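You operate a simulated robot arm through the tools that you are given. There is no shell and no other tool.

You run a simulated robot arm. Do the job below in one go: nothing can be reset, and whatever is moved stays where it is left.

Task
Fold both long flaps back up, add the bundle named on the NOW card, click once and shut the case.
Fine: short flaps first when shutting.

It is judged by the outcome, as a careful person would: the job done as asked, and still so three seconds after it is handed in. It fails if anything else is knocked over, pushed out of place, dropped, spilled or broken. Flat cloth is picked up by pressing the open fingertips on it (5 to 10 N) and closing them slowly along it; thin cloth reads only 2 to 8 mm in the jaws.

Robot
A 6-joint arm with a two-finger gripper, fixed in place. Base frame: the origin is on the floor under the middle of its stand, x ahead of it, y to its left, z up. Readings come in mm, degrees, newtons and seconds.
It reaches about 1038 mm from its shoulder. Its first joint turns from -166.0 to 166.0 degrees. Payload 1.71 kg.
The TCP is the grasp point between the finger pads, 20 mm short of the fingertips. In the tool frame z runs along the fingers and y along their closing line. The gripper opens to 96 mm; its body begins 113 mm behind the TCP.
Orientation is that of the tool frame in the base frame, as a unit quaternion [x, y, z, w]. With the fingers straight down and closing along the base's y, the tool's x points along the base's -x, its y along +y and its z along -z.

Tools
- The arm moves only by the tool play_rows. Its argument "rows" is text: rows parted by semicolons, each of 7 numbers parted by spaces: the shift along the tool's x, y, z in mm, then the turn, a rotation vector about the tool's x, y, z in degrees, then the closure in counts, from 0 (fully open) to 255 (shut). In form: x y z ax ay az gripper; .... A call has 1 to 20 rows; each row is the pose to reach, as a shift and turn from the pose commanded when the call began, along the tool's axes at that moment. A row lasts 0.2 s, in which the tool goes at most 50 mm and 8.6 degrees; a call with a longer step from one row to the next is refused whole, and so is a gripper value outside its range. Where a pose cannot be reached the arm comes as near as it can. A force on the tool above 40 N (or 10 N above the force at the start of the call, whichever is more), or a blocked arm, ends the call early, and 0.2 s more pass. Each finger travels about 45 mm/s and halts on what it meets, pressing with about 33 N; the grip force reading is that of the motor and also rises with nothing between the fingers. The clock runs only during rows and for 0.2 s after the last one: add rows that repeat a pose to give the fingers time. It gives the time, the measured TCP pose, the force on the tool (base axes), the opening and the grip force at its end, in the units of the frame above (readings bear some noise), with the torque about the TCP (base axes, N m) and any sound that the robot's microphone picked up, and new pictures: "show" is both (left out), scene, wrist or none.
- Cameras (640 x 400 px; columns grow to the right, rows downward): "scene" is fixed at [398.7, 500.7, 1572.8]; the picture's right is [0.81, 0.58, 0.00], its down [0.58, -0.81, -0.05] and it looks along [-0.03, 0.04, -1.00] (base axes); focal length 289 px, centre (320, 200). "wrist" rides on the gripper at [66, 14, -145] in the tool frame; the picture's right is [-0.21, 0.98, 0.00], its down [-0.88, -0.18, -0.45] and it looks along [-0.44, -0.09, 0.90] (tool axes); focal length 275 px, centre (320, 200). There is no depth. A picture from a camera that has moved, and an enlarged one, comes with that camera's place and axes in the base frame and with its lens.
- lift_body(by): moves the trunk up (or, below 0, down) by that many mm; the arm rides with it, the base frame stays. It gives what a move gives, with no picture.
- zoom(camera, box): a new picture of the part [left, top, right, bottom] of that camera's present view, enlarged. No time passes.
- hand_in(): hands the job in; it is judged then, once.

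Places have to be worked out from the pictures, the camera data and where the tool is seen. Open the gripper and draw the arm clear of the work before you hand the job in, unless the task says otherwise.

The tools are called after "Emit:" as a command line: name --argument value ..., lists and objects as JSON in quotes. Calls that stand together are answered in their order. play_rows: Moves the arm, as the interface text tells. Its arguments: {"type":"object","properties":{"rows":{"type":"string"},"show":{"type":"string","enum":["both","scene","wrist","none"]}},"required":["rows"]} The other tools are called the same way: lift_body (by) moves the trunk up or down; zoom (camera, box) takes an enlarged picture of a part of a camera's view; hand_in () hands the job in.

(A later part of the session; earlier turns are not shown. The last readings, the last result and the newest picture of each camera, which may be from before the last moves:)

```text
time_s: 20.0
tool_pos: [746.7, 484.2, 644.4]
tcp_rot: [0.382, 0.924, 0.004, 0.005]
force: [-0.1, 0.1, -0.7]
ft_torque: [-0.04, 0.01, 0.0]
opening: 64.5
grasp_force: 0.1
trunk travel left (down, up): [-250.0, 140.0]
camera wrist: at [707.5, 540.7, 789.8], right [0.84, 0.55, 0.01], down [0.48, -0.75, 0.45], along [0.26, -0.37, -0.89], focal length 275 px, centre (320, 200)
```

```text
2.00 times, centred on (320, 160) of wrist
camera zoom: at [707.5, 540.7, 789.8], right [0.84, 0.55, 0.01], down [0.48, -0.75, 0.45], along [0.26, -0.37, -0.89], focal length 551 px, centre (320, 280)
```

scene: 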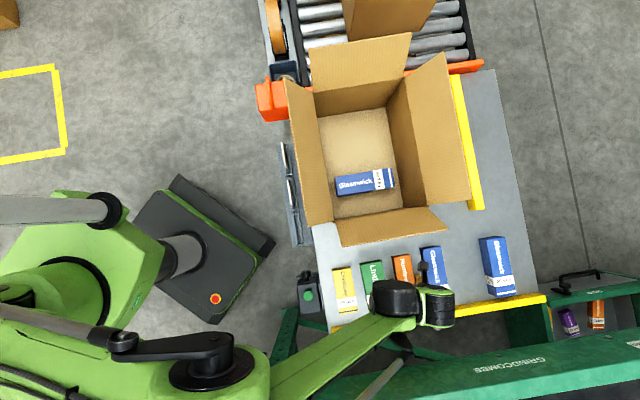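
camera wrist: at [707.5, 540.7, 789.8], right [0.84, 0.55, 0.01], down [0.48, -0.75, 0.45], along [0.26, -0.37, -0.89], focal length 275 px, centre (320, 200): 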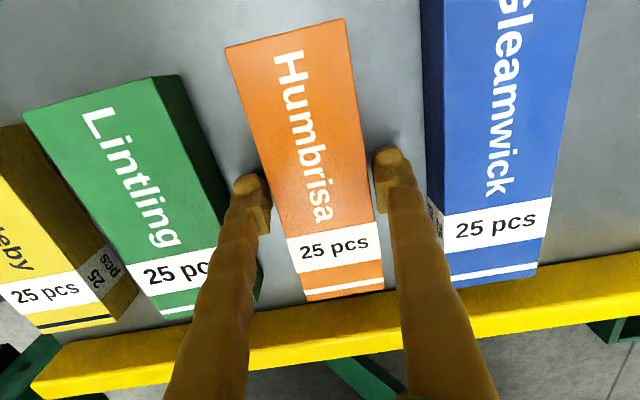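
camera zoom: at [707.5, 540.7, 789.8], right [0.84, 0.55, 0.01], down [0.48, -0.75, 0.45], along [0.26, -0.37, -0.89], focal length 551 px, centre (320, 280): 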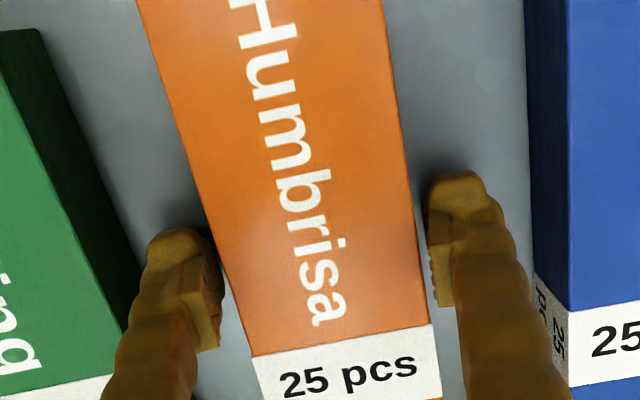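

The fingers straddle the orange bundle with clear gaps to green and blue. I lower 4 mm more and close gently on it.

Emit:
play_rows --rows "0 0 2 0 0 0 84; 0 0 4 0 0 0 84; 0 0 4 0 0 0 94; 0 0 4 0 0 0 102; 0 0 4 0 0 0 110; 0 0 4 0 0 0 125; 0 0 4 0 0 0 150; 0 0 4 0 0 0 150" --show "wrist"

```text
time_s: 21.8
tool_pos: [747.1, 484.4, 641.3]
tcp_rot: [0.382, 0.924, 0.003, 0.006]
force: [0.1, -0.1, -0.5]
ft_torque: [0.03, 0.03, -0.01]
opening: 55.9
grasp_force: 32.8
trunk travel left (down, up): [-250.0, 140.0]
camera wrist: at [708.4, 540.7, 785.9], right [0.84, 0.55, 0.01], down [0.48, -0.75, 0.45], along [0.26, -0.37, -0.89], focal length 275 px, centre (320, 200)
```

wrist: 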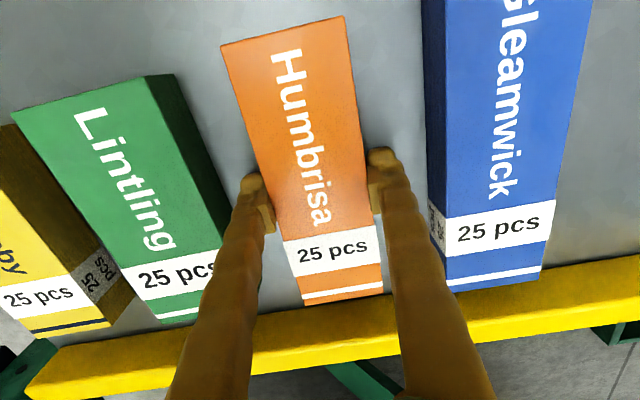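

Gripped at 55.9 mm with 32.8 N. I lift 50 mm slowly and check it comes up cleanly.

Emit:
play_rows --rows "0 0 -6 0 0 0 150; 0 0 -14 0 0 0 150; 0 0 -26 0 0 0 150; 0 0 -40 0 0 0 150; 0 0 -60 0 0 0 150; 0 0 -60 0 0 0 150" --show "both"

```text
time_s: 23.2
tool_pos: [747.3, 482.5, 700.8]
tcp_rot: [0.383, 0.924, 0.003, 0.006]
force: [0.1, 0.0, -1.1]
ft_torque: [-0.04, 0.0, 0.02]
opening: 55.5
grasp_force: 33.3
trunk travel left (down, up): [-250.0, 140.0]
camera wrist: at [707.1, 540.1, 846.3], right [0.84, 0.55, 0.01], down [0.48, -0.75, 0.45], along [0.26, -0.37, -0.89], focal length 275 px, centre (320, 200)
```

scene: 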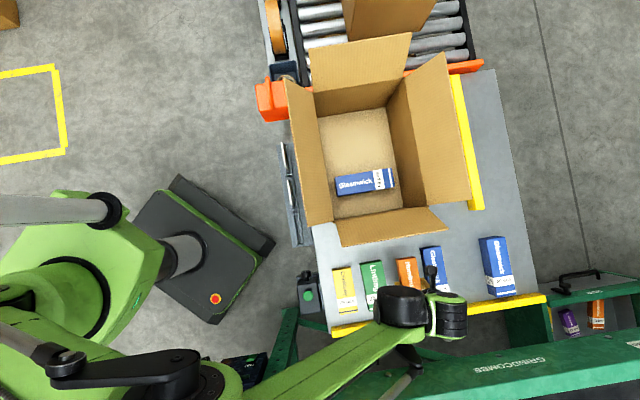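
wrist: 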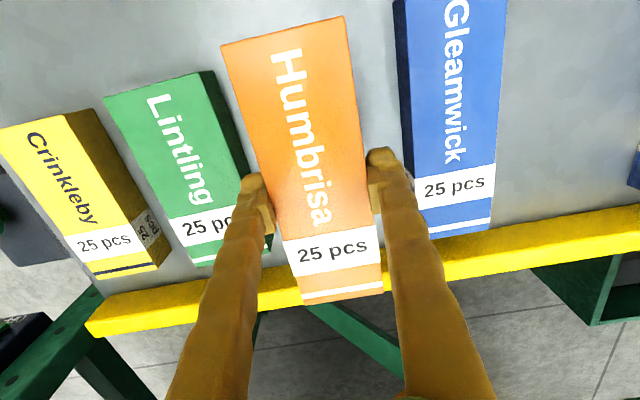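

The bundle is lifted cleanly (about 1 N). Before carrying it into the case I need to know how the wrist and forearm sit above the tool, so I zoom on the arm in the scene view.

Emit:
zoom --camera "scene" --box '[180, 240, 500, 400]'

Emit:
zoom --camera "scene" --box '[270, 20, 490, 260]'

```text
2.00 times, centred on (340, 320) of scene
camera zoom: at [398.7, 500.7, 1572.8], right [0.81, 0.58, 0.0], down [0.58, -0.81, -0.05], along [-0.03, 0.04, -1.0], focal length 578 px, centre (280, -40)
```

zoom: 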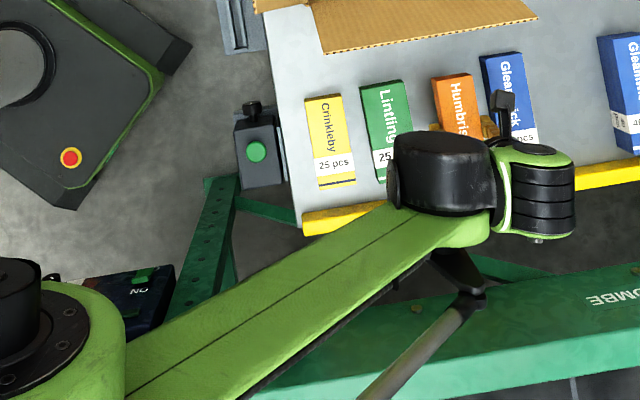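

```text
1.67 times, centred on (380, 140) of scene
camera zoom: at [398.7, 500.7, 1572.8], right [0.81, 0.58, 0.0], down [0.58, -0.81, -0.05], along [-0.03, 0.04, -1.0], focal length 482 px, centre (220, 300)
```

zoom: 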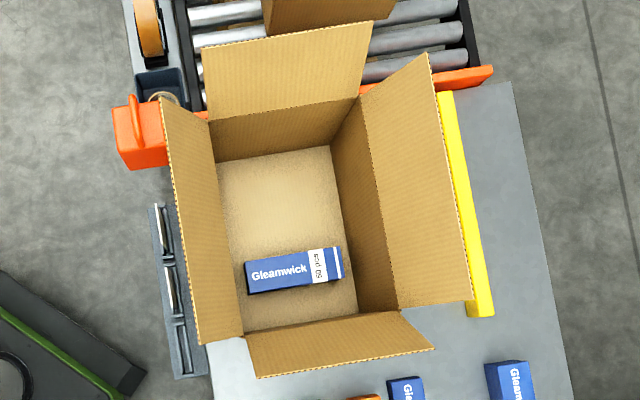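

The wrist sits ~250 mm above the TCP and the case interior floor spans e 680–912, d −391…−48 with the blue bundle at d −185…−122. I'll lay the orange one parallel to it in the free half; I lift to z≈1000 and carry it over the case, turning back 90°.

Emit:
play_rows --rows "0 0 -40 0 0 0 150; 0 0 -83 0 0 0 150; 0 0 -126 0 0 0 150; 0 0 -169 0 0 0 150; 0 0 -212 0 0 0 150; 0 0 -255 0 0 0 150; 0 0 -300 0 0 0 150; 36 -6 -303 0 0 -7 150; 73 -12 -305 0 0 -14 150; 109 -18 -305 0 0 -21 150; 146 -24 -305 0 0 -28 150; 182 -30 -305 0 0 -35 150; 219 -36 -305 0 0 -42 150; 255 -42 -305 0 0 -49 150; 292 -48 -305 0 0 -56 150; 328 -54 -305 0 0 -63 150; 365 -60 -305 0 0 -70 150; 401 -66 -305 0 0 -77 150; 438 -70 -305 0 0 -84 150; 474 -74 -305 0 0 -90 150" --show "both"

```text
time_s: 27.4
tool_pos: [352.8, 767.4, 1002.1]
tcp_rot: [-0.383, 0.924, -0.003, 0.006]
force: [0.7, 0.6, -0.9]
ft_torque: [0.01, 0.0, 0.0]
opening: 55.8
grasp_force: 33.3
trunk travel left (down, up): [-250.0, 140.0]
camera wrist: at [294.2, 731.0, 1146.4], right [-0.55, 0.84, -0.01], down [0.74, 0.49, 0.46], along [0.38, 0.24, -0.89], focal length 275 px, centre (320, 200)
```

scene: 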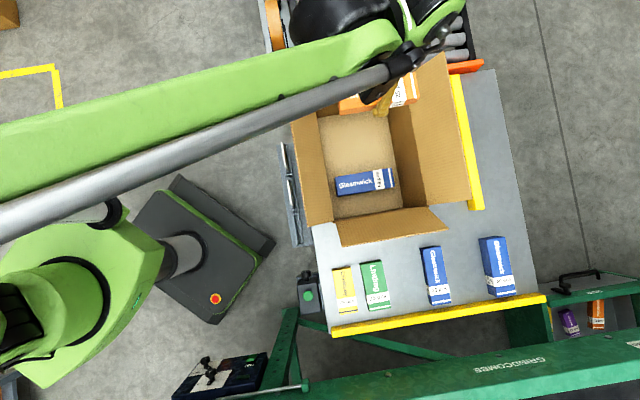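
wrist: 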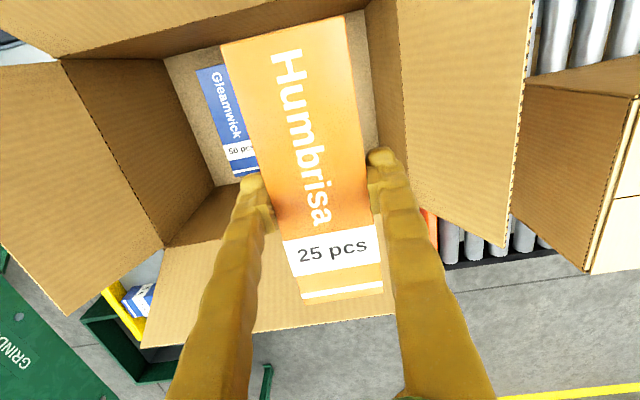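

I'm over the free half with the bundle (e≈792, d≈−293); both long flaps lean ~30° past vertical so the wrist should clear. I shift 10 mm away from the robot side and descend to z≈800 first to check clearances.

Emit:
play_rows --rows "-5 -1 30 0 0 0 150; -10 -3 65 0 0 0 150; -10 -3 100 0 0 0 150; -10 -3 135 0 0 0 150; -10 -3 170 0 0 0 150; -10 -3 200 0 0 0 150; -10 -3 200 0 0 0 150" --show "both"

```text
time_s: 29.0
tool_pos: [366.8, 772.8, 801.4]
tcp_rot: [-0.383, 0.924, -0.002, 0.006]
force: [0.0, 0.4, -1.7]
ft_torque: [0.02, 0.0, 0.0]
opening: 55.6
grasp_force: 33.3
trunk travel left (down, up): [-250.0, 140.0]
camera wrist: at [307.7, 736.9, 944.5], right [-0.55, 0.84, -0.01], down [0.74, 0.49, 0.45], along [0.38, 0.24, -0.89], focal length 275 px, centre (320, 200)
```

scene: 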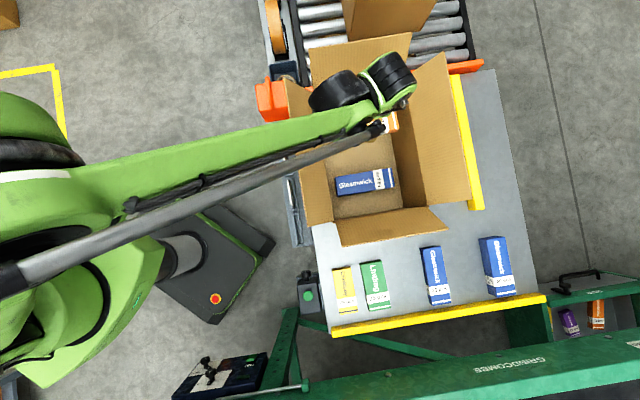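
wrist: 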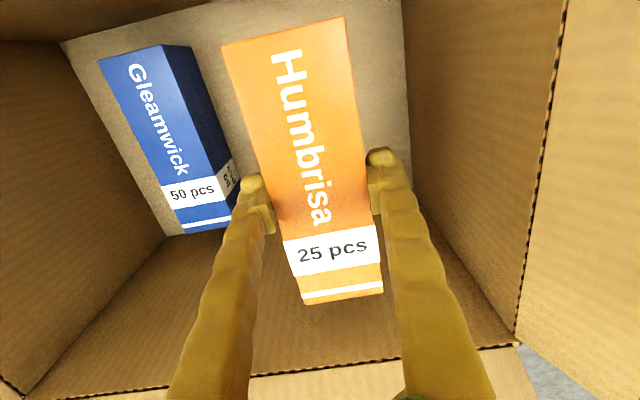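

Clearances look good; I zoom in to verify the wall-floor lines and the gap to the blue bundle before lowering to the floor.

Emit:
zoom --camera "wrist" --box '[40, 0, 440, 260]'

Emit:
zoom --camera "scene" --box '[290, 50, 430, 220]'

```text
1.54 times, centred on (240, 130) of wrist
camera zoom: at [307.7, 736.9, 944.5], right [-0.55, 0.84, -0.01], down [0.74, 0.49, 0.45], along [0.38, 0.24, -0.89], focal length 424 px, centre (443, 308)
```

zoom: 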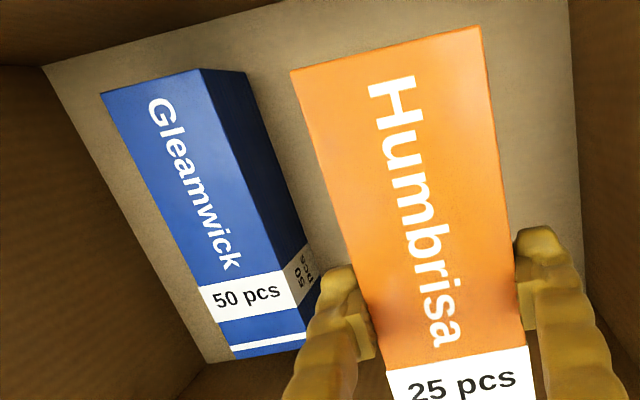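

```text
2.35 times, centred on (360, 135) of scene
camera zoom: at [398.7, 500.7, 1572.8], right [0.81, 0.58, 0.0], down [0.58, -0.81, -0.05], along [-0.03, 0.04, -1.0], focal length 680 px, centre (226, 353)
```

zoom: 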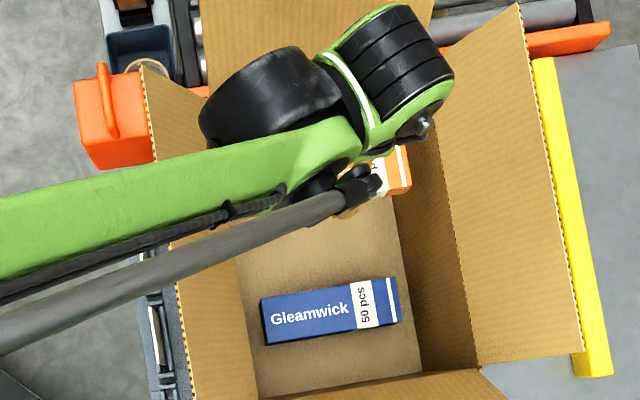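

Wall margins check out (24 mm at the bundle's end, >40 mm to the blue one). I shift 5 mm more toward +e for wrist clearance and descend to z≈668, just above the case floor.

Emit:
play_rows --rows "-3 0 25 0 0 0 150; -5 0 50 0 0 0 150; -5 0 75 0 0 0 150; -5 0 100 0 0 0 150; -5 0 120 0 0 0 150; -5 0 133 0 0 0 150; -5 0 133 0 0 0 150" --show "both"

```text
time_s: 30.6
tool_pos: [371.4, 776.3, 668.2]
tcp_rot: [-0.383, 0.924, -0.001, 0.006]
force: [-0.2, 1.0, -1.7]
ft_torque: [0.0, 0.01, 0.02]
opening: 55.6
grasp_force: 32.8
trunk travel left (down, up): [-250.0, 140.0]
camera wrist: at [313.1, 739.8, 812.8], right [-0.55, 0.84, -0.01], down [0.74, 0.49, 0.45], along [0.38, 0.24, -0.89], focal length 275 px, centre (320, 200)
```

scene: 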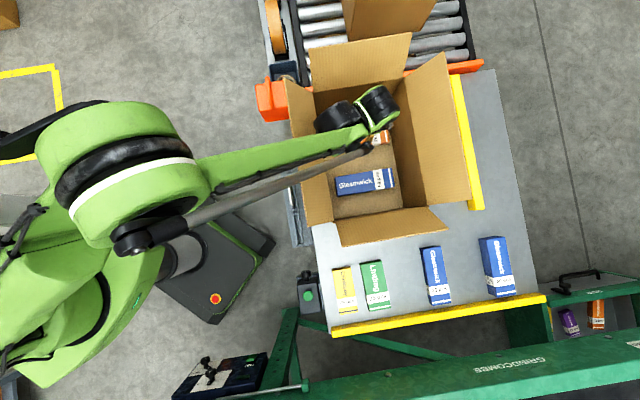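
wrist: 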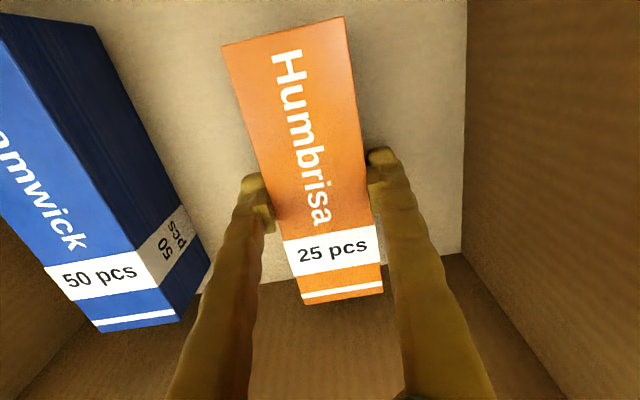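

Just above the floor with good gaps all round. I lower slowly in 2 mm rows to about z=652 and check the force.

Emit:
play_rows --rows "0 0 3 0 0 0 150; 0 0 6 0 0 0 150; 0 0 9 0 0 0 150; 0 0 12 0 0 0 150; 0 0 14 0 0 0 150; 0 0 16 0 0 0 150; 0 0 16 0 0 0 150" --show "wrist"

```text
time_s: 32.2
tool_pos: [371.8, 776.7, 651.7]
tcp_rot: [-0.383, 0.924, -0.002, 0.006]
force: [0.9, -0.1, -2.4]
ft_torque: [0.01, 0.01, 0.0]
opening: 55.3
grasp_force: 33.0
trunk travel left (down, up): [-250.0, 140.0]
camera wrist: at [313.4, 739.6, 796.4], right [-0.55, 0.84, -0.01], down [0.74, 0.49, 0.45], along [0.38, 0.24, -0.89], focal length 275 px, centre (320, 200)
```

wrist: 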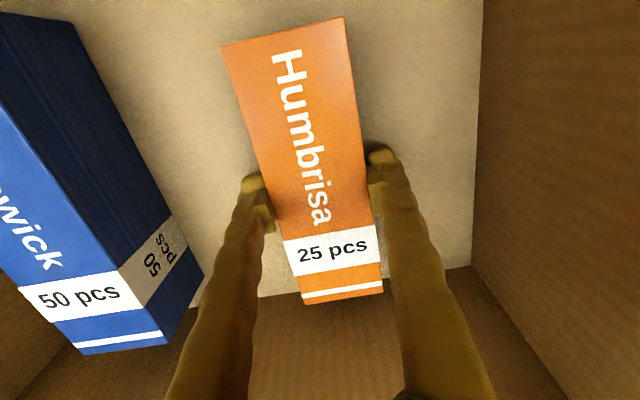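

No contact yet (−2.4 N is just the weight). I continue down in 1 mm rows.

Emit:
play_rows --rows "0 0 1 0 0 0 150; 0 0 2 0 0 0 150; 0 0 3 0 0 0 150; 0 0 4 0 0 0 150; 0 0 5 0 0 0 150; 0 0 5 0 0 0 150" --show "wrist"

```text
time_s: 33.6
tool_pos: [371.1, 775.8, 647.4]
tcp_rot: [-0.383, 0.924, -0.003, 0.006]
force: [0.7, -0.9, 0.2]
ft_torque: [0.04, 0.01, 0.04]
opening: 55.3
grasp_force: 32.6
trunk travel left (down, up): [-250.0, 140.0]
camera wrist: at [313.0, 739.2, 792.1], right [-0.55, 0.84, -0.01], down [0.74, 0.49, 0.46], along [0.38, 0.24, -0.89], focal length 275 px, centre (320, 200)
```

wrist: 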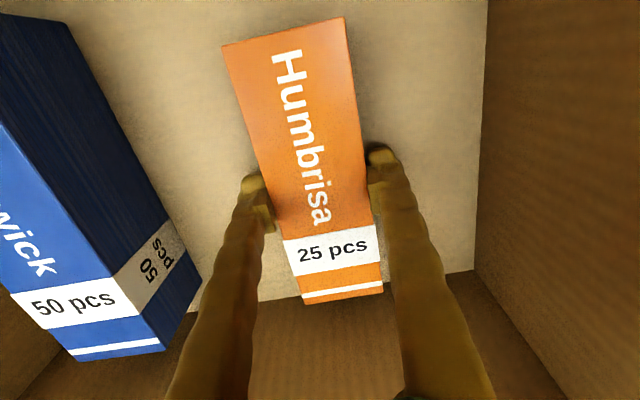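

The weight reading has vanished (−2.4 → +0.2 N), so the bundle is touching. I press 1.5 mm more to confirm.

Emit:
play_rows --rows "0 0 0.8 0 0 0 150; 0 0 1.6 0 0 0 150; 0 0 1.6 0 0 0 150" --show "none"

```text
time_s: 34.4
tool_pos: [372.3, 774.5, 646.9]
tcp_rot: [-0.383, 0.924, -0.003, 0.006]
force: [4.4, 5.0, 22.5]
ft_torque: [0.32, 0.62, 0.1]
opening: 55.6
grasp_force: 33.4
trunk travel left (down, up): [-250.0, 140.0]
```

Firm floor contact (22 N). I ease back 1 mm, open the fingers to ~66 mm and let the bundle rest.

Emit:
play_rows --rows "0 0 -1 0 0 0 150; 0 0 -1 0 0 0 130; 0 0 -1 0 0 0 110; 0 0 -1 0 0 0 95; 0 0 -1 0 0 0 80; 0 0 -1 0 0 0 80" --show "wrist"

```text
time_s: 35.8
tool_pos: [371.6, 774.3, 645.6]
tcp_rot: [-0.383, 0.924, -0.003, 0.006]
force: [-0.8, -0.7, 0.4]
ft_torque: [0.0, 0.01, 0.0]
opening: 65.5
grasp_force: 0.0
trunk travel left (down, up): [-250.0, 140.0]
camera wrist: at [312.6, 739.2, 790.8], right [-0.55, 0.84, -0.01], down [0.74, 0.49, 0.46], along [0.38, 0.24, -0.89], focal length 275 px, centre (320, 200)
```

wrist: 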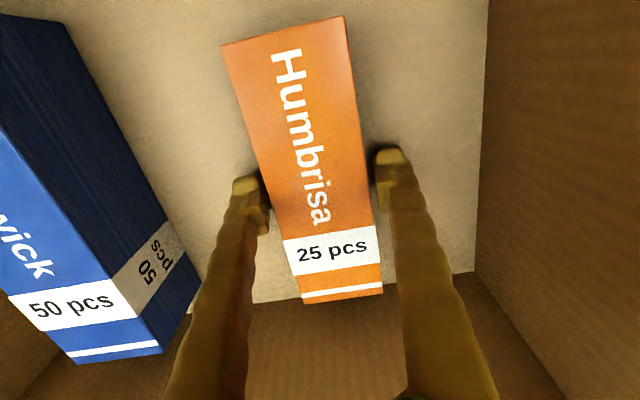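

The bundle lies flat, fingers clear both sides. I lift straight up out of the case to z≈1030.

Emit:
play_rows --rows "0 0 -15 0 0 0 80; 0 0 -40 0 0 0 80; 0 0 -80 0 0 0 80; 0 0 -120 0 0 0 80; 0 0 -160 0 0 0 80; 0 0 -200 0 0 0 80; 0 0 -240 0 0 0 80; 0 0 -280 0 0 0 80; 0 0 -320 0 0 0 80; 0 0 -360 0 0 0 80; 0 0 -390 0 0 0 80" --show "both"

```text
time_s: 38.2
tool_pos: [368.0, 775.1, 1035.9]
tcp_rot: [-0.382, 0.924, -0.002, 0.006]
force: [0.2, 0.7, -0.2]
ft_torque: [-0.02, 0.01, 0.0]
opening: 66.0
grasp_force: 0.1
trunk travel left (down, up): [-250.0, 140.0]
camera wrist: at [309.2, 739.0, 1180.7], right [-0.55, 0.84, -0.01], down [0.74, 0.49, 0.46], along [0.38, 0.24, -0.89], focal length 275 px, centre (320, 200)
```

scene: 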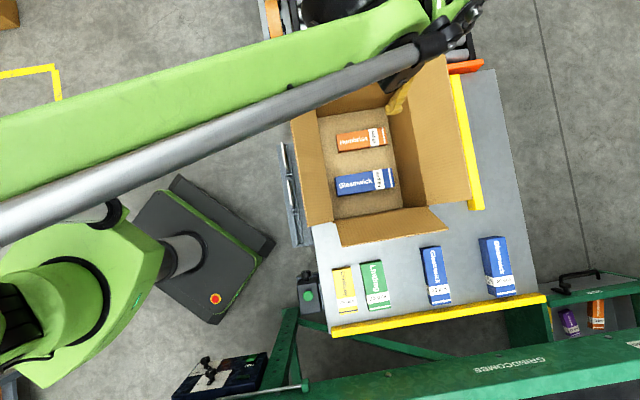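
wrist: 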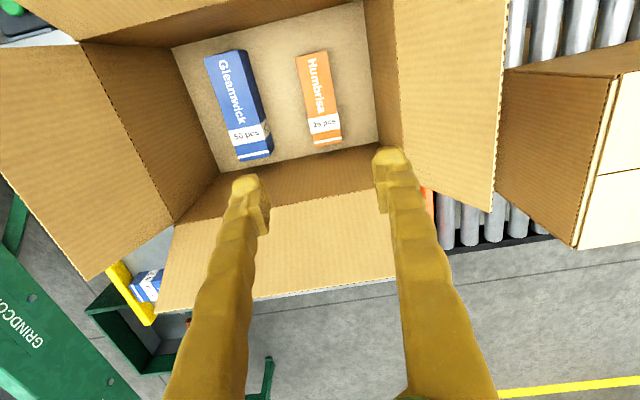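

The Humbrisa bundle is in the case next to the Gleamwick one. Next the counter: I travel with closed fingers to above the green button (~(518, 264)) and descend to z≈790 for a close look.

Emit:
play_rows --rows "21 -39 0 0 0 0 100; 43 -78 0 0 0 0 140; 64 -117 0 0 0 0 180; 85 -156 0 0 0 0 220; 106 -195 0 0 0 0 255; 128 -234 0 0 0 0 255; 149 -272 0 0 0 0 255; 170 -311 0 0 0 0 255; 192 -350 0 0 0 0 255; 213 -389 0 0 0 0 255; 234 -428 0 0 0 0 255; 255 -467 0 0 0 0 255; 255 -467 40 0 0 0 255; 255 -467 80 0 0 0 255; 255 -467 120 0 0 0 255; 255 -467 160 0 0 0 255; 255 -467 200 0 0 0 255; 255 -467 240 0 0 0 255; 255 -467 240 0 0 0 255" --show "both"

Emit:
zoom --camera "wrist" --box '[220, 60, 420, 200]'

```text
time_s: 42.2
tool_pos: [517.6, 262.9, 797.3]
tcp_rot: [-0.383, 0.924, -0.003, 0.006]
force: [-0.1, 0.5, 0.1]
ft_torque: [-0.04, 0.02, 0.0]
opening: 0.1
grasp_force: 29.1
trunk travel left (down, up): [-250.0, 140.0]
camera wrist: at [459.9, 226.7, 941.6], right [-0.55, 0.84, -0.01], down [0.74, 0.49, 0.45], along [0.38, 0.24, -0.89], focal length 275 px, centre (320, 200)
```

scene: 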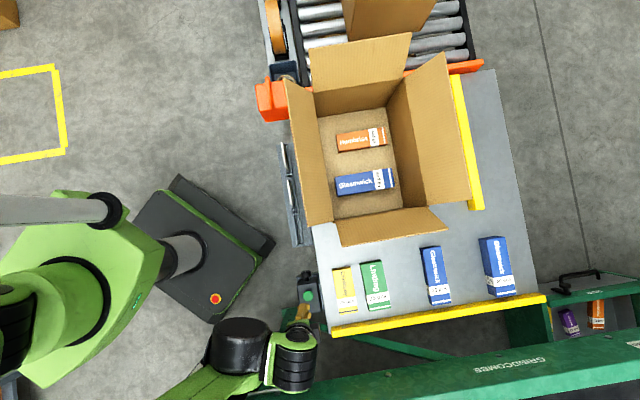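
wrist: 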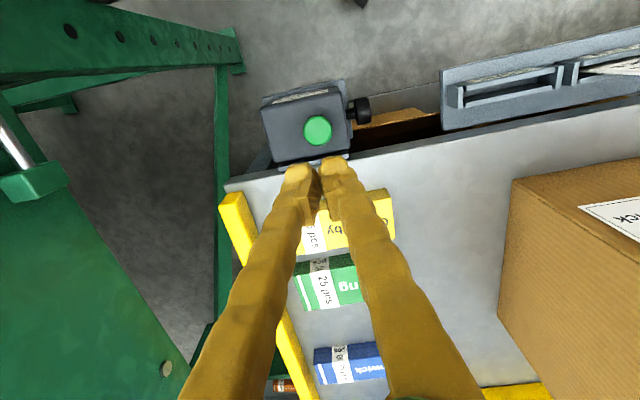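

```text
2.86 times, centred on (320, 130) of wrist
camera zoom: at [459.9, 226.7, 941.6], right [-0.55, 0.84, -0.01], down [0.74, 0.49, 0.45], along [0.38, 0.24, -0.89], focal length 786 px, centre (320, 400)
```

zoom: 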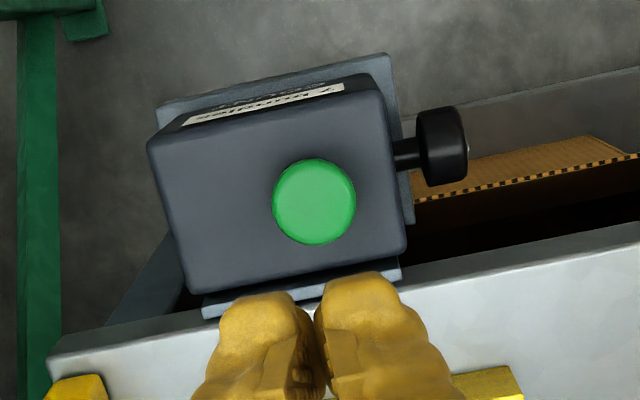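

The button is almost exactly under the tool (about 2 mm to −y). I descend to put the closed fingertips ~15 mm above it.

Emit:
play_rows --rows "0 -2 30 0 0 0 255; 0 -2 60 0 0 0 255; 0 -2 90 0 0 0 255; 0 -2 110 0 0 0 255; 0 -2 122 0 0 0 255; 0 -2 122 0 0 0 255" --show "both"

Emit:
zoom --camera "wrist" --box '[230, 110, 410, 240]'

```text
time_s: 43.6
tool_pos: [549.1, 277.9, 706.0]
tcp_rot: [-0.383, 0.924, -0.002, 0.005]
force: [-0.2, 0.0, -0.2]
ft_torque: [-0.01, 0.03, -0.03]
opening: 0.2
grasp_force: 29.4
out of reach, approached as far as the arm can: row 3, 4, 5, 6
trunk travel left (down, up): [-250.0, 140.0]
camera wrist: at [491.4, 241.5, 850.1], right [-0.55, 0.84, -0.01], down [0.74, 0.49, 0.45], along [0.38, 0.24, -0.89], focal length 275 px, centre (320, 200)
```

scene: 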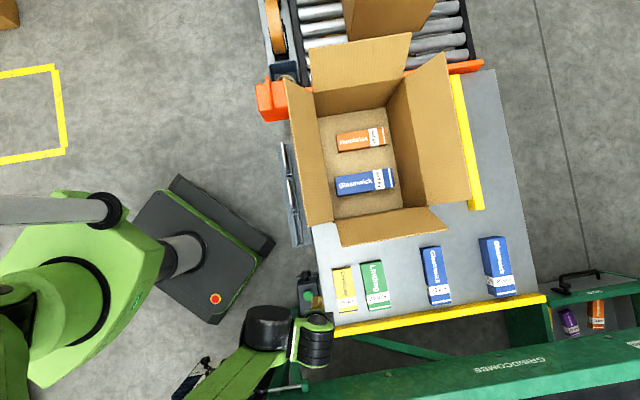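
wrist: 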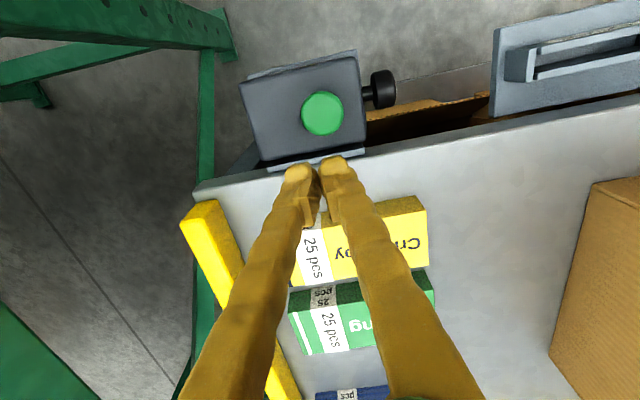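

```text
3.08 times, centred on (320, 175) of wrist
camera zoom: at [491.4, 241.5, 850.1], right [-0.55, 0.84, -0.01], down [0.74, 0.49, 0.45], along [0.38, 0.24, -0.89], focal length 847 px, centre (320, 277)
```

zoom: 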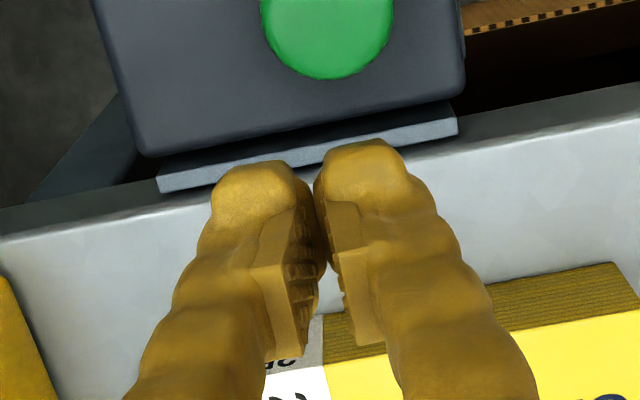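

The arm cannot reach that low so close to its base with a vertical tool (it stopped at z=706, displaced). I go back up and will lower the trunk instead to bring the button into reach.

Emit:
play_rows --rows "0 0 -20 0 0 0 255; 0 0 -50 0 0 0 255; 0 0 -90 0 0 0 255; 0 0 -130 0 0 0 255; 0 0 -170 0 0 0 255; 0 0 -200 0 0 0 255; 0 0 -200 0 0 0 255" --show "scene"

```text
time_s: 45.2
tool_pos: [545.7, 275.7, 907.9]
tcp_rot: [-0.383, 0.924, -0.001, 0.007]
force: [0.0, -0.2, -0.7]
ft_torque: [0.02, -0.05, -0.03]
opening: 0.1
grasp_force: 29.4
trunk travel left (down, up): [-250.0, 140.0]
```

scene: 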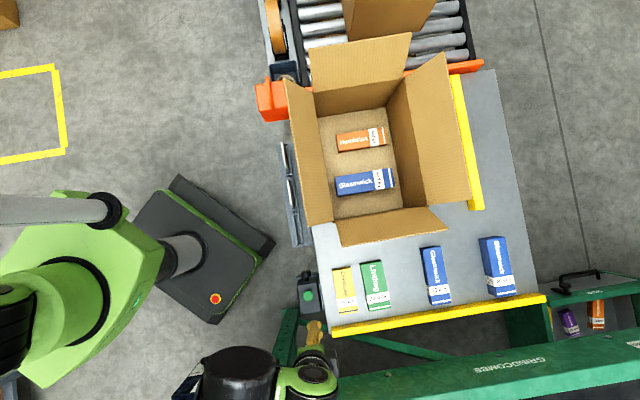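

Now at (545.7, 275.7, 908). I lower the trunk 150 mm, which brings the tool to about z=758, still clear of everything.

Emit:
lift_body --by -150

```text
time_s: 47.0
tool_pos: [546.9, 275.8, 756.6]
tcp_rot: [-0.382, 0.924, -0.001, 0.006]
force: [0.1, -0.5, 0.0]
ft_torque: [-0.01, -0.02, 0.01]
opening: 0.0
grasp_force: 29.1
trunk travel left (down, up): [-100.0, 290.0]
```

Trunk lowered cleanly. I shift over the button and descend to z≈690 with a view to confirm reach and alignment.

Emit:
play_rows --rows "10 3 10 0 0 0 255; 20 6 25 0 0 0 255; 28.5 8 45 0 0 0 255; 28.5 8 60 0 0 0 255; 28.5 8 66 0 0 0 255; 28.5 8 66 0 0 0 255" --show "both"

Emit:
zoom --camera "wrist" --box '[230, 90, 410, 220]'

```text
time_s: 48.4
tool_pos: [523.0, 261.7, 689.9]
tcp_rot: [-0.382, 0.924, -0.002, 0.007]
force: [-0.2, 0.7, 0.0]
ft_torque: [-0.01, 0.0, -0.01]
opening: 0.0
grasp_force: 29.9
trunk travel left (down, up): [-100.0, 290.0]
camera wrist: at [463.3, 225.5, 834.8], right [-0.55, 0.84, -0.01], down [0.74, 0.49, 0.46], along [0.38, 0.24, -0.89], focal length 275 px, centre (320, 200)
```

scene: 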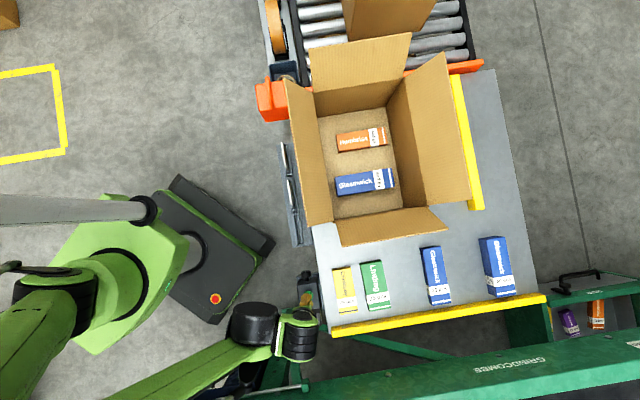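
wrist: 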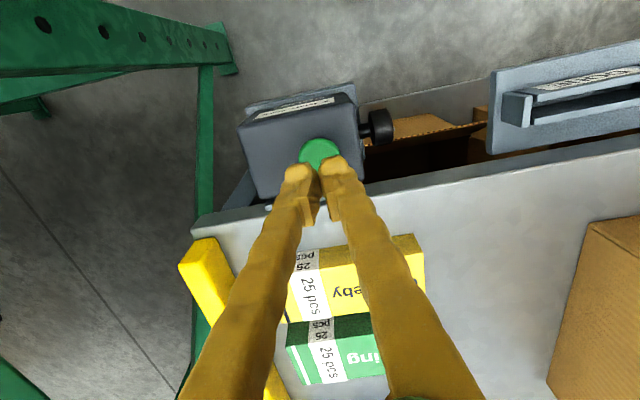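

```text
3.08 times, centred on (320, 155) of wrist
camera zoom: at [463.3, 225.5, 834.8], right [-0.55, 0.84, -0.01], down [0.74, 0.49, 0.46], along [0.38, 0.24, -0.89], focal length 847 px, centre (320, 338)
```

zoom: 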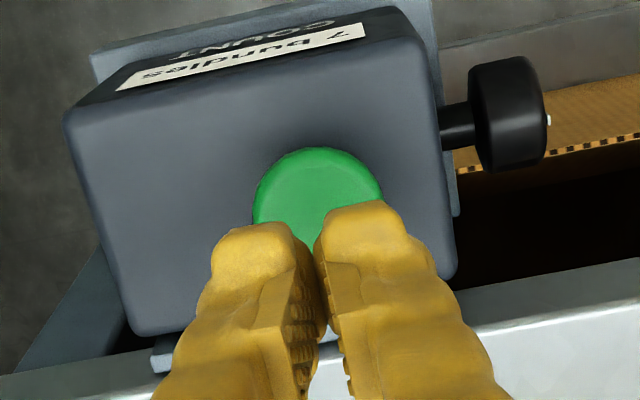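

Aligned within 2 mm above the button (counter still shows 7). I lower at first quickly, then in 1.5 mm rows, listening for the click.

Emit:
play_rows --rows "0 0 6 0 0 0 255; 0 0 12 0 0 0 255; 0 0 18 0 0 0 255; 0 0 22 0 0 0 255; 0 0 24 0 0 0 255; 0 0 26 0 0 0 255; 0 0 28 0 0 0 255; 0 0 30 0 0 0 255; 0 0 31.5 0 0 0 255; 0 0 33 0 0 0 255" --show "wrist"

```text
time_s: 50.5
tool_pos: [521.9, 261.2, 657.7]
tcp_rot: [-0.382, 0.924, -0.002, 0.006]
force: [-0.5, -1.2, 0.2]
ft_torque: [-0.01, 0.01, -0.01]
opening: 0.0
grasp_force: 29.0
trunk travel left (down, up): [-100.0, 290.0]
camera wrist: at [463.6, 225.1, 802.7], right [-0.55, 0.84, -0.01], down [0.74, 0.49, 0.46], along [0.38, 0.24, -0.89], focal length 275 px, centre (320, 200)
```

wrist: 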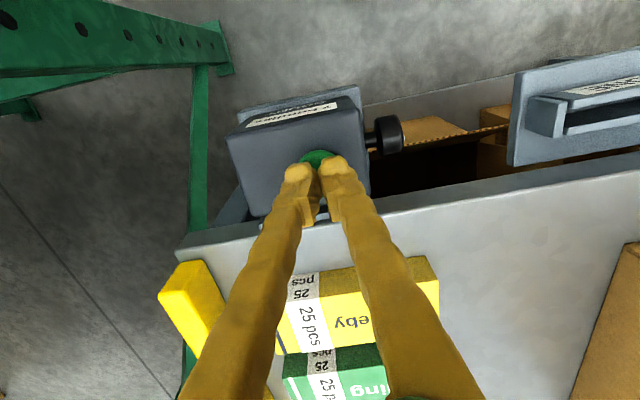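

No contact at tips z≈638. I continue down in 1 mm rows, listening.

Emit:
play_rows --rows "0 0 1 0 0 0 255; 0 0 2 0 0 0 255; 0 0 3 0 0 0 255; 0 0 4 0 0 0 255; 0 0 5 0 0 0 255; 0 0 6 0 0 0 255" --show "wrist"

```text
time_s: 52.0
tool_pos: [522.3, 260.3, 651.4]
tcp_rot: [-0.383, 0.924, -0.002, 0.006]
force: [0.0, 0.3, 0.8]
ft_torque: [-0.01, -0.03, -0.01]
opening: 0.0
grasp_force: 29.5
trunk travel left (down, up): [-100.0, 290.0]
camera wrist: at [464.0, 225.0, 795.9], right [-0.55, 0.84, -0.01], down [0.74, 0.49, 0.46], along [0.38, 0.24, -0.89], focal length 275 px, centre (320, 200)
```

wrist: 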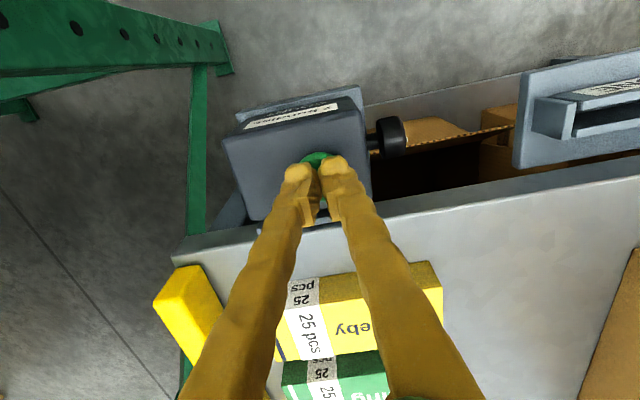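

Still essentially free at tips z≈631. Continue in 1 mm rows.

Emit:
play_rows --rows "0 0 1 0 0 0 255; 0 0 2 0 0 0 255; 0 0 3 0 0 0 255; 0 0 4 0 0 0 255; 0 0 5 0 0 0 255" --show "wrist"

```text
time_s: 53.1
tool_pos: [522.3, 260.8, 647.2]
tcp_rot: [-0.383, 0.924, -0.002, 0.006]
force: [-0.1, -1.3, 2.1]
ft_torque: [-0.03, 0.0, 0.03]
opening: 5.9
grasp_force: 29.0
trunk travel left (down, up): [-100.0, 290.0]
camera wrist: at [463.8, 225.3, 791.4], right [-0.55, 0.84, -0.01], down [0.74, 0.49, 0.46], along [0.38, 0.24, -0.89], focal length 275 px, centre (320, 200)
```

wrist: 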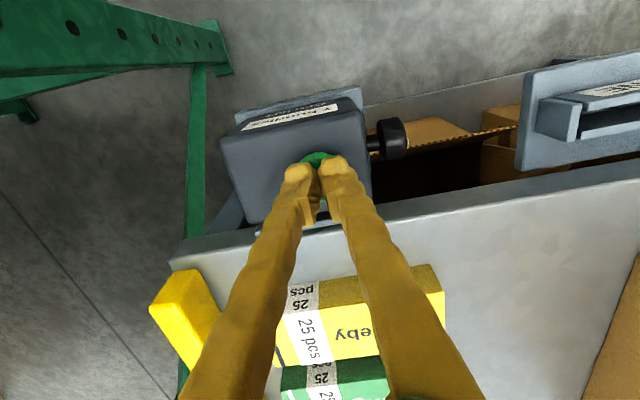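

The fingers now read 5.9 mm open, so the button dome seems to be wedging slightly between the tips (2 N). I look closely before pushing further.

Emit:
zoom --camera "wrist" --box '[250, 110, 390, 230]'

Emit:
zoom --camera "scene" --box '[280, 255, 340, 315]'

```text
3.33 times, centred on (320, 170) of wrist
camera zoom: at [463.8, 225.3, 791.4], right [-0.55, 0.84, -0.01], down [0.74, 0.49, 0.46], along [0.38, 0.24, -0.89], focal length 918 px, centre (320, 300)
```

zoom: 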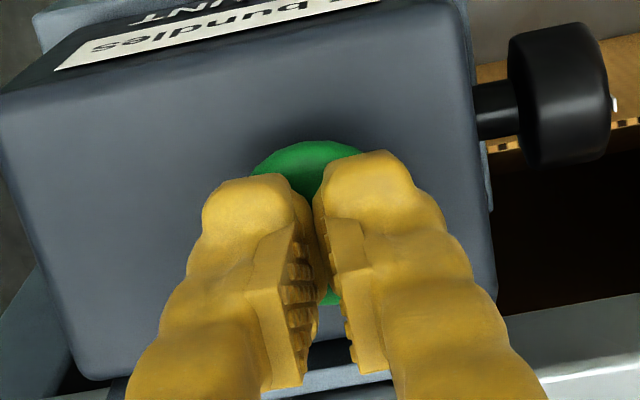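

```text
6.67 times, centred on (310, 285) of scene
camera zoom: at [398.7, 500.7, 1572.8], right [0.81, 0.58, 0.0], down [0.58, -0.81, -0.05], along [-0.03, 0.04, -1.0], focal length 1926 px, centre (387, -367)
```

zoom: 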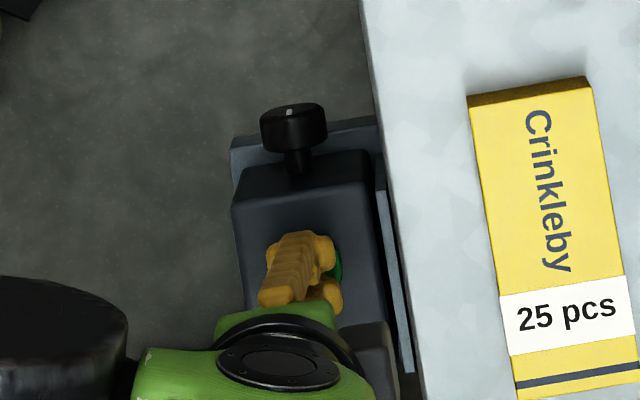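

The domed button is spreading the two closed tips, and no click was heard. I back off 25 mm and shift so that a single fingertip is centred on the button instead.

Emit:
play_rows --rows "0 0 -5 0 0 0 255; 0 0 -12 0 0 0 255; 0 0 -25 0 0 0 255; 0 -6 -25 0 0 0 255; 0 -12 -25 0 0 0 255; 0 -12 -25 0 0 0 255" --show "wrist"

Emit:
zoom --camera "wrist" --box '[220, 80, 410, 220]'

```text
time_s: 54.5
tool_pos: [530.7, 253.1, 672.8]
tcp_rot: [-0.383, 0.924, -0.002, 0.007]
force: [0.2, 0.4, 0.3]
ft_torque: [0.02, -0.01, -0.01]
opening: 0.1
grasp_force: 29.4
trunk travel left (down, up): [-100.0, 290.0]
camera wrist: at [471.7, 216.5, 816.4], right [-0.55, 0.84, -0.01], down [0.74, 0.49, 0.46], along [0.38, 0.24, -0.89], focal length 275 px, centre (320, 200)
```

wrist: 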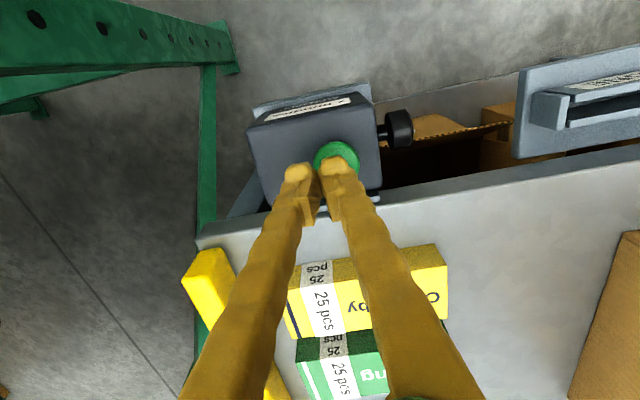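

```text
2.86 times, centred on (315, 150) of wrist
camera zoom: at [471.7, 216.5, 816.4], right [-0.55, 0.84, -0.01], down [0.74, 0.49, 0.46], along [0.38, 0.24, -0.89], focal length 786 px, centre (334, 343)
```

zoom: 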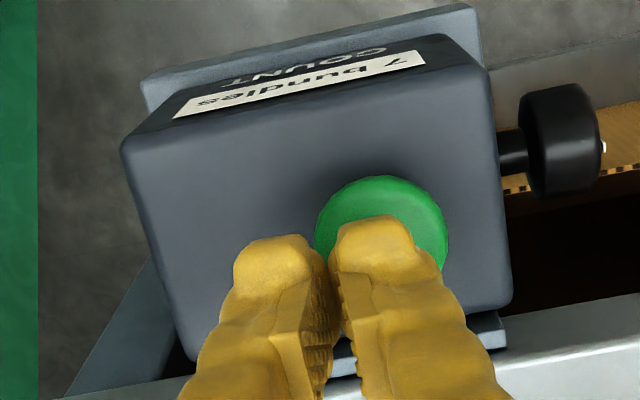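

The right fingertip is now centred over the button (counter still shows 7). I nudge 3 mm and lower to just above contact, then press in 1 mm rows.

Emit:
play_rows --rows "3 0 8 0 0 0 255; 3 0 16 0 0 0 255; 3 0 20 0 0 0 255; 3 0 22 0 0 0 255; 3 0 24 0 0 0 255; 3 0 26 0 0 0 255; 3 0 27 0 0 0 255" --show "wrist"

```text
time_s: 56.1
tool_pos: [528.6, 250.8, 645.5]
tcp_rot: [-0.382, 0.924, -0.003, 0.007]
force: [-0.7, 1.2, 2.7]
ft_torque: [0.05, -0.01, -0.02]
opening: 0.0
grasp_force: 29.7
trunk travel left (down, up): [-100.0, 290.0]
heard: click
camera wrist: at [469.6, 214.5, 789.5], right [-0.55, 0.84, -0.01], down [0.74, 0.49, 0.46], along [0.38, 0.24, -0.89], focal length 275 px, centre (320, 200)
```

wrist: 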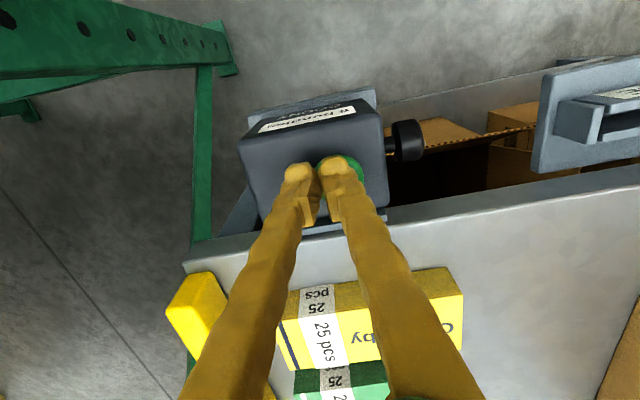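

Click heard once. I lift straight off the button and check the count reads 8.

Emit:
play_rows --rows "0 0 -10 0 0 0 255; 0 0 -25 0 0 0 255; 0 0 -60 0 0 0 255; 0 0 -100 0 0 0 255; 0 0 -140 0 0 0 255; 0 0 -140 0 0 0 255" --show "both"

Emit:
zoom --camera "wrist" --box '[260, 60, 400, 160]'

Emit:
zoom --camera "scene" --box '[270, 20, 490, 260]'

```text
time_s: 57.5
tool_pos: [526.6, 250.2, 783.3]
tcp_rot: [-0.382, 0.924, -0.002, 0.007]
force: [-0.8, 1.1, 0.0]
ft_torque: [0.0, -0.03, 0.0]
opening: 0.0
grasp_force: 30.0
trunk travel left (down, up): [-100.0, 290.0]
camera wrist: at [468.0, 214.4, 928.3], right [-0.55, 0.84, -0.01], down [0.74, 0.49, 0.46], along [0.38, 0.24, -0.89], focal length 275 px, centre (320, 200)
```

scene: 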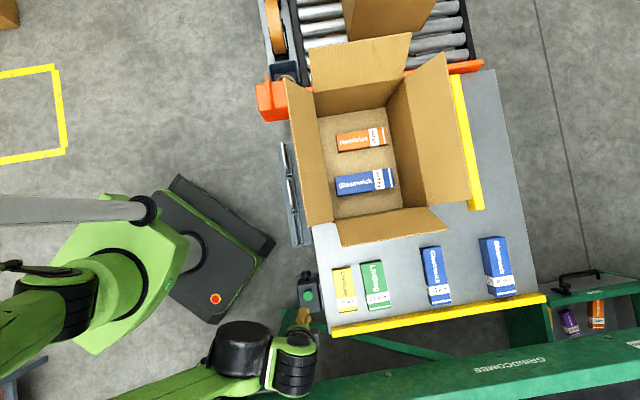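
wrist: 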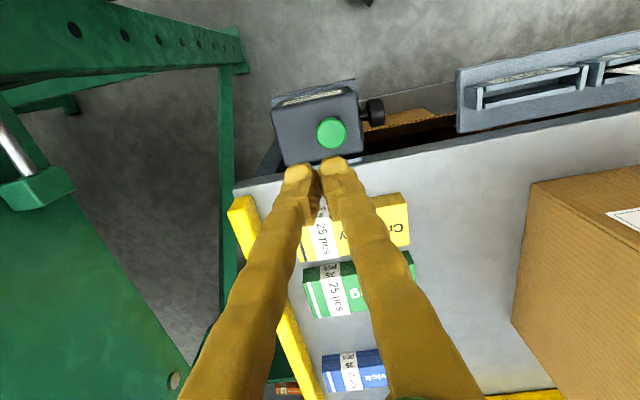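

```text
4.00 times, centred on (330, 110) of wrist
camera zoom: at [468.0, 214.4, 928.3], right [-0.55, 0.84, -0.01], down [0.74, 0.49, 0.46], along [0.38, 0.24, -0.89], focal length 1101 px, centre (280, 560)
```

zoom: 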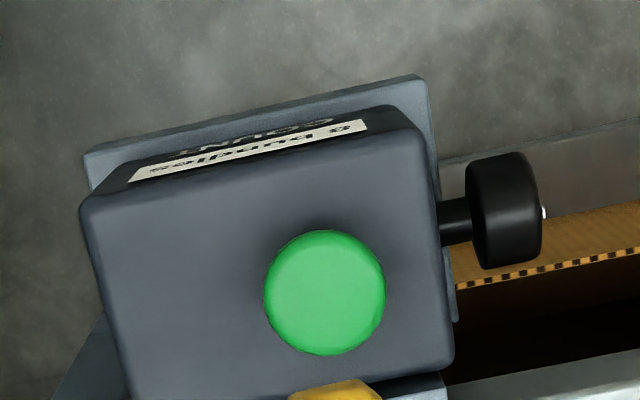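

```text
1.67 times, centred on (380, 140) of scene
camera zoom: at [398.7, 500.7, 1572.8], right [0.81, 0.58, 0.0], down [0.58, -0.81, -0.05], along [-0.03, 0.04, -1.0], focal length 482 px, centre (220, 300)
```

zoom: 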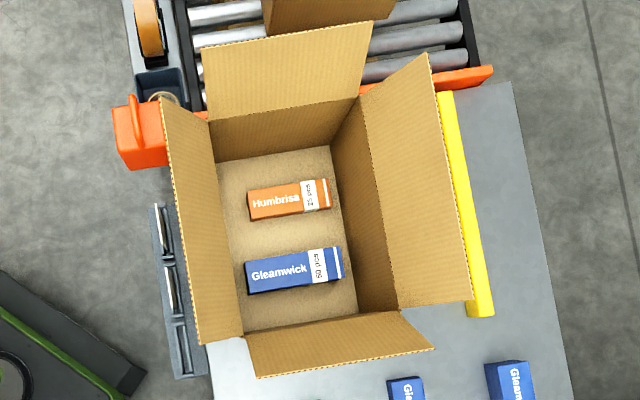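

The counter now reads 8 bundles and both bundles sit well in the case. Now to shut it, short flaps first: I raise the trunk back by 150 mm to have the reach over the case as before.

Emit:
lift_body --by 150

Emit:
zoom --camera "wrist" --box '[280, 70, 380, 130]'

```text
time_s: 59.3
tool_pos: [527.5, 250.5, 933.6]
tcp_rot: [-0.382, 0.924, -0.002, 0.006]
force: [0.2, -0.4, -0.4]
ft_torque: [0.0, -0.01, -0.02]
opening: 0.1
grasp_force: 29.6
trunk travel left (down, up): [-250.0, 140.0]
```

```text
6.40 times, centred on (330, 100) of wrist
camera zoom: at [468.4, 214.4, 1077.7], right [-0.55, 0.84, -0.01], down [0.74, 0.49, 0.46], along [0.38, 0.24, -0.89], focal length 1762 px, centre (256, 840)
```

zoom: 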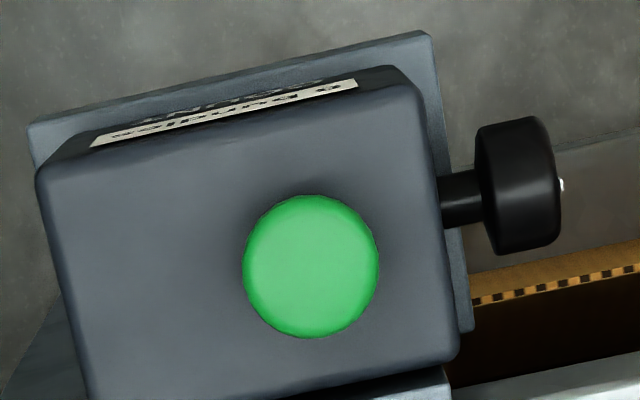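

Trunk is back. I move with closed fingers to just outside the near short flap (e≈796, d≈+60) and lower the tips to about z=862.

Emit:
play_rows --rows "-30 15 -20 0 0 0 255; -70 38 -30 0 0 0 255; -110 60 -30 0 0 0 255; -150 82 -30 0 0 0 255; -190 104 -30 0 0 0 255; -225 123 -30 0 0 0 255; -246 135 -30 0 0 0 255; -246 135 5 0 0 0 255; -246 135 40 0 0 0 255; -246 135 52 0 0 0 255; -246 135 52 0 0 0 255" --show "both"

```text
time_s: 61.7
tool_pos: [606.4, 520.5, 882.8]
tcp_rot: [-0.383, 0.924, -0.002, 0.007]
force: [-0.2, 0.1, -0.1]
ft_torque: [0.0, -0.04, 0.01]
opening: 0.0
grasp_force: 29.8
trunk travel left (down, up): [-250.0, 140.0]
camera wrist: at [547.7, 484.4, 1026.4], right [-0.55, 0.84, -0.01], down [0.74, 0.49, 0.45], along [0.38, 0.24, -0.89], focal length 275 px, centre (320, 200)
```

scene: 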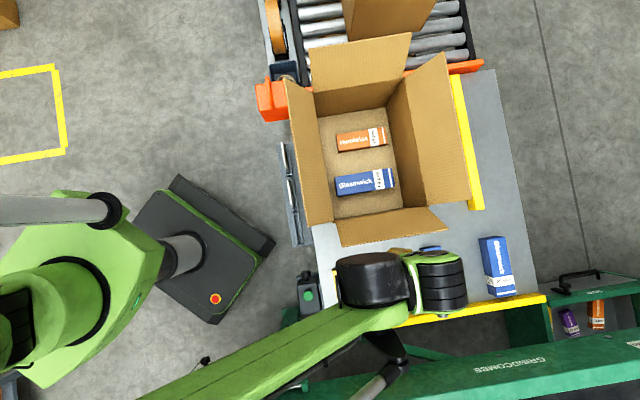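
wrist: 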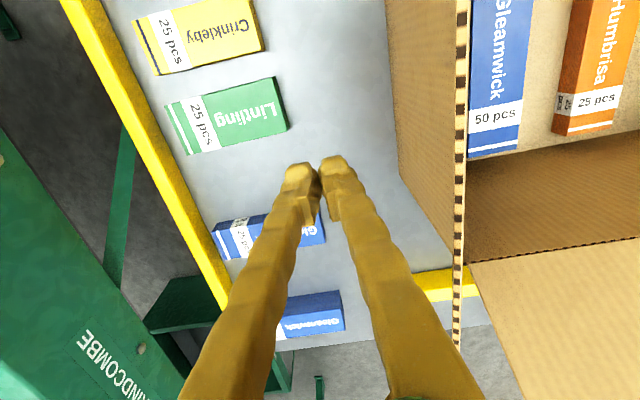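

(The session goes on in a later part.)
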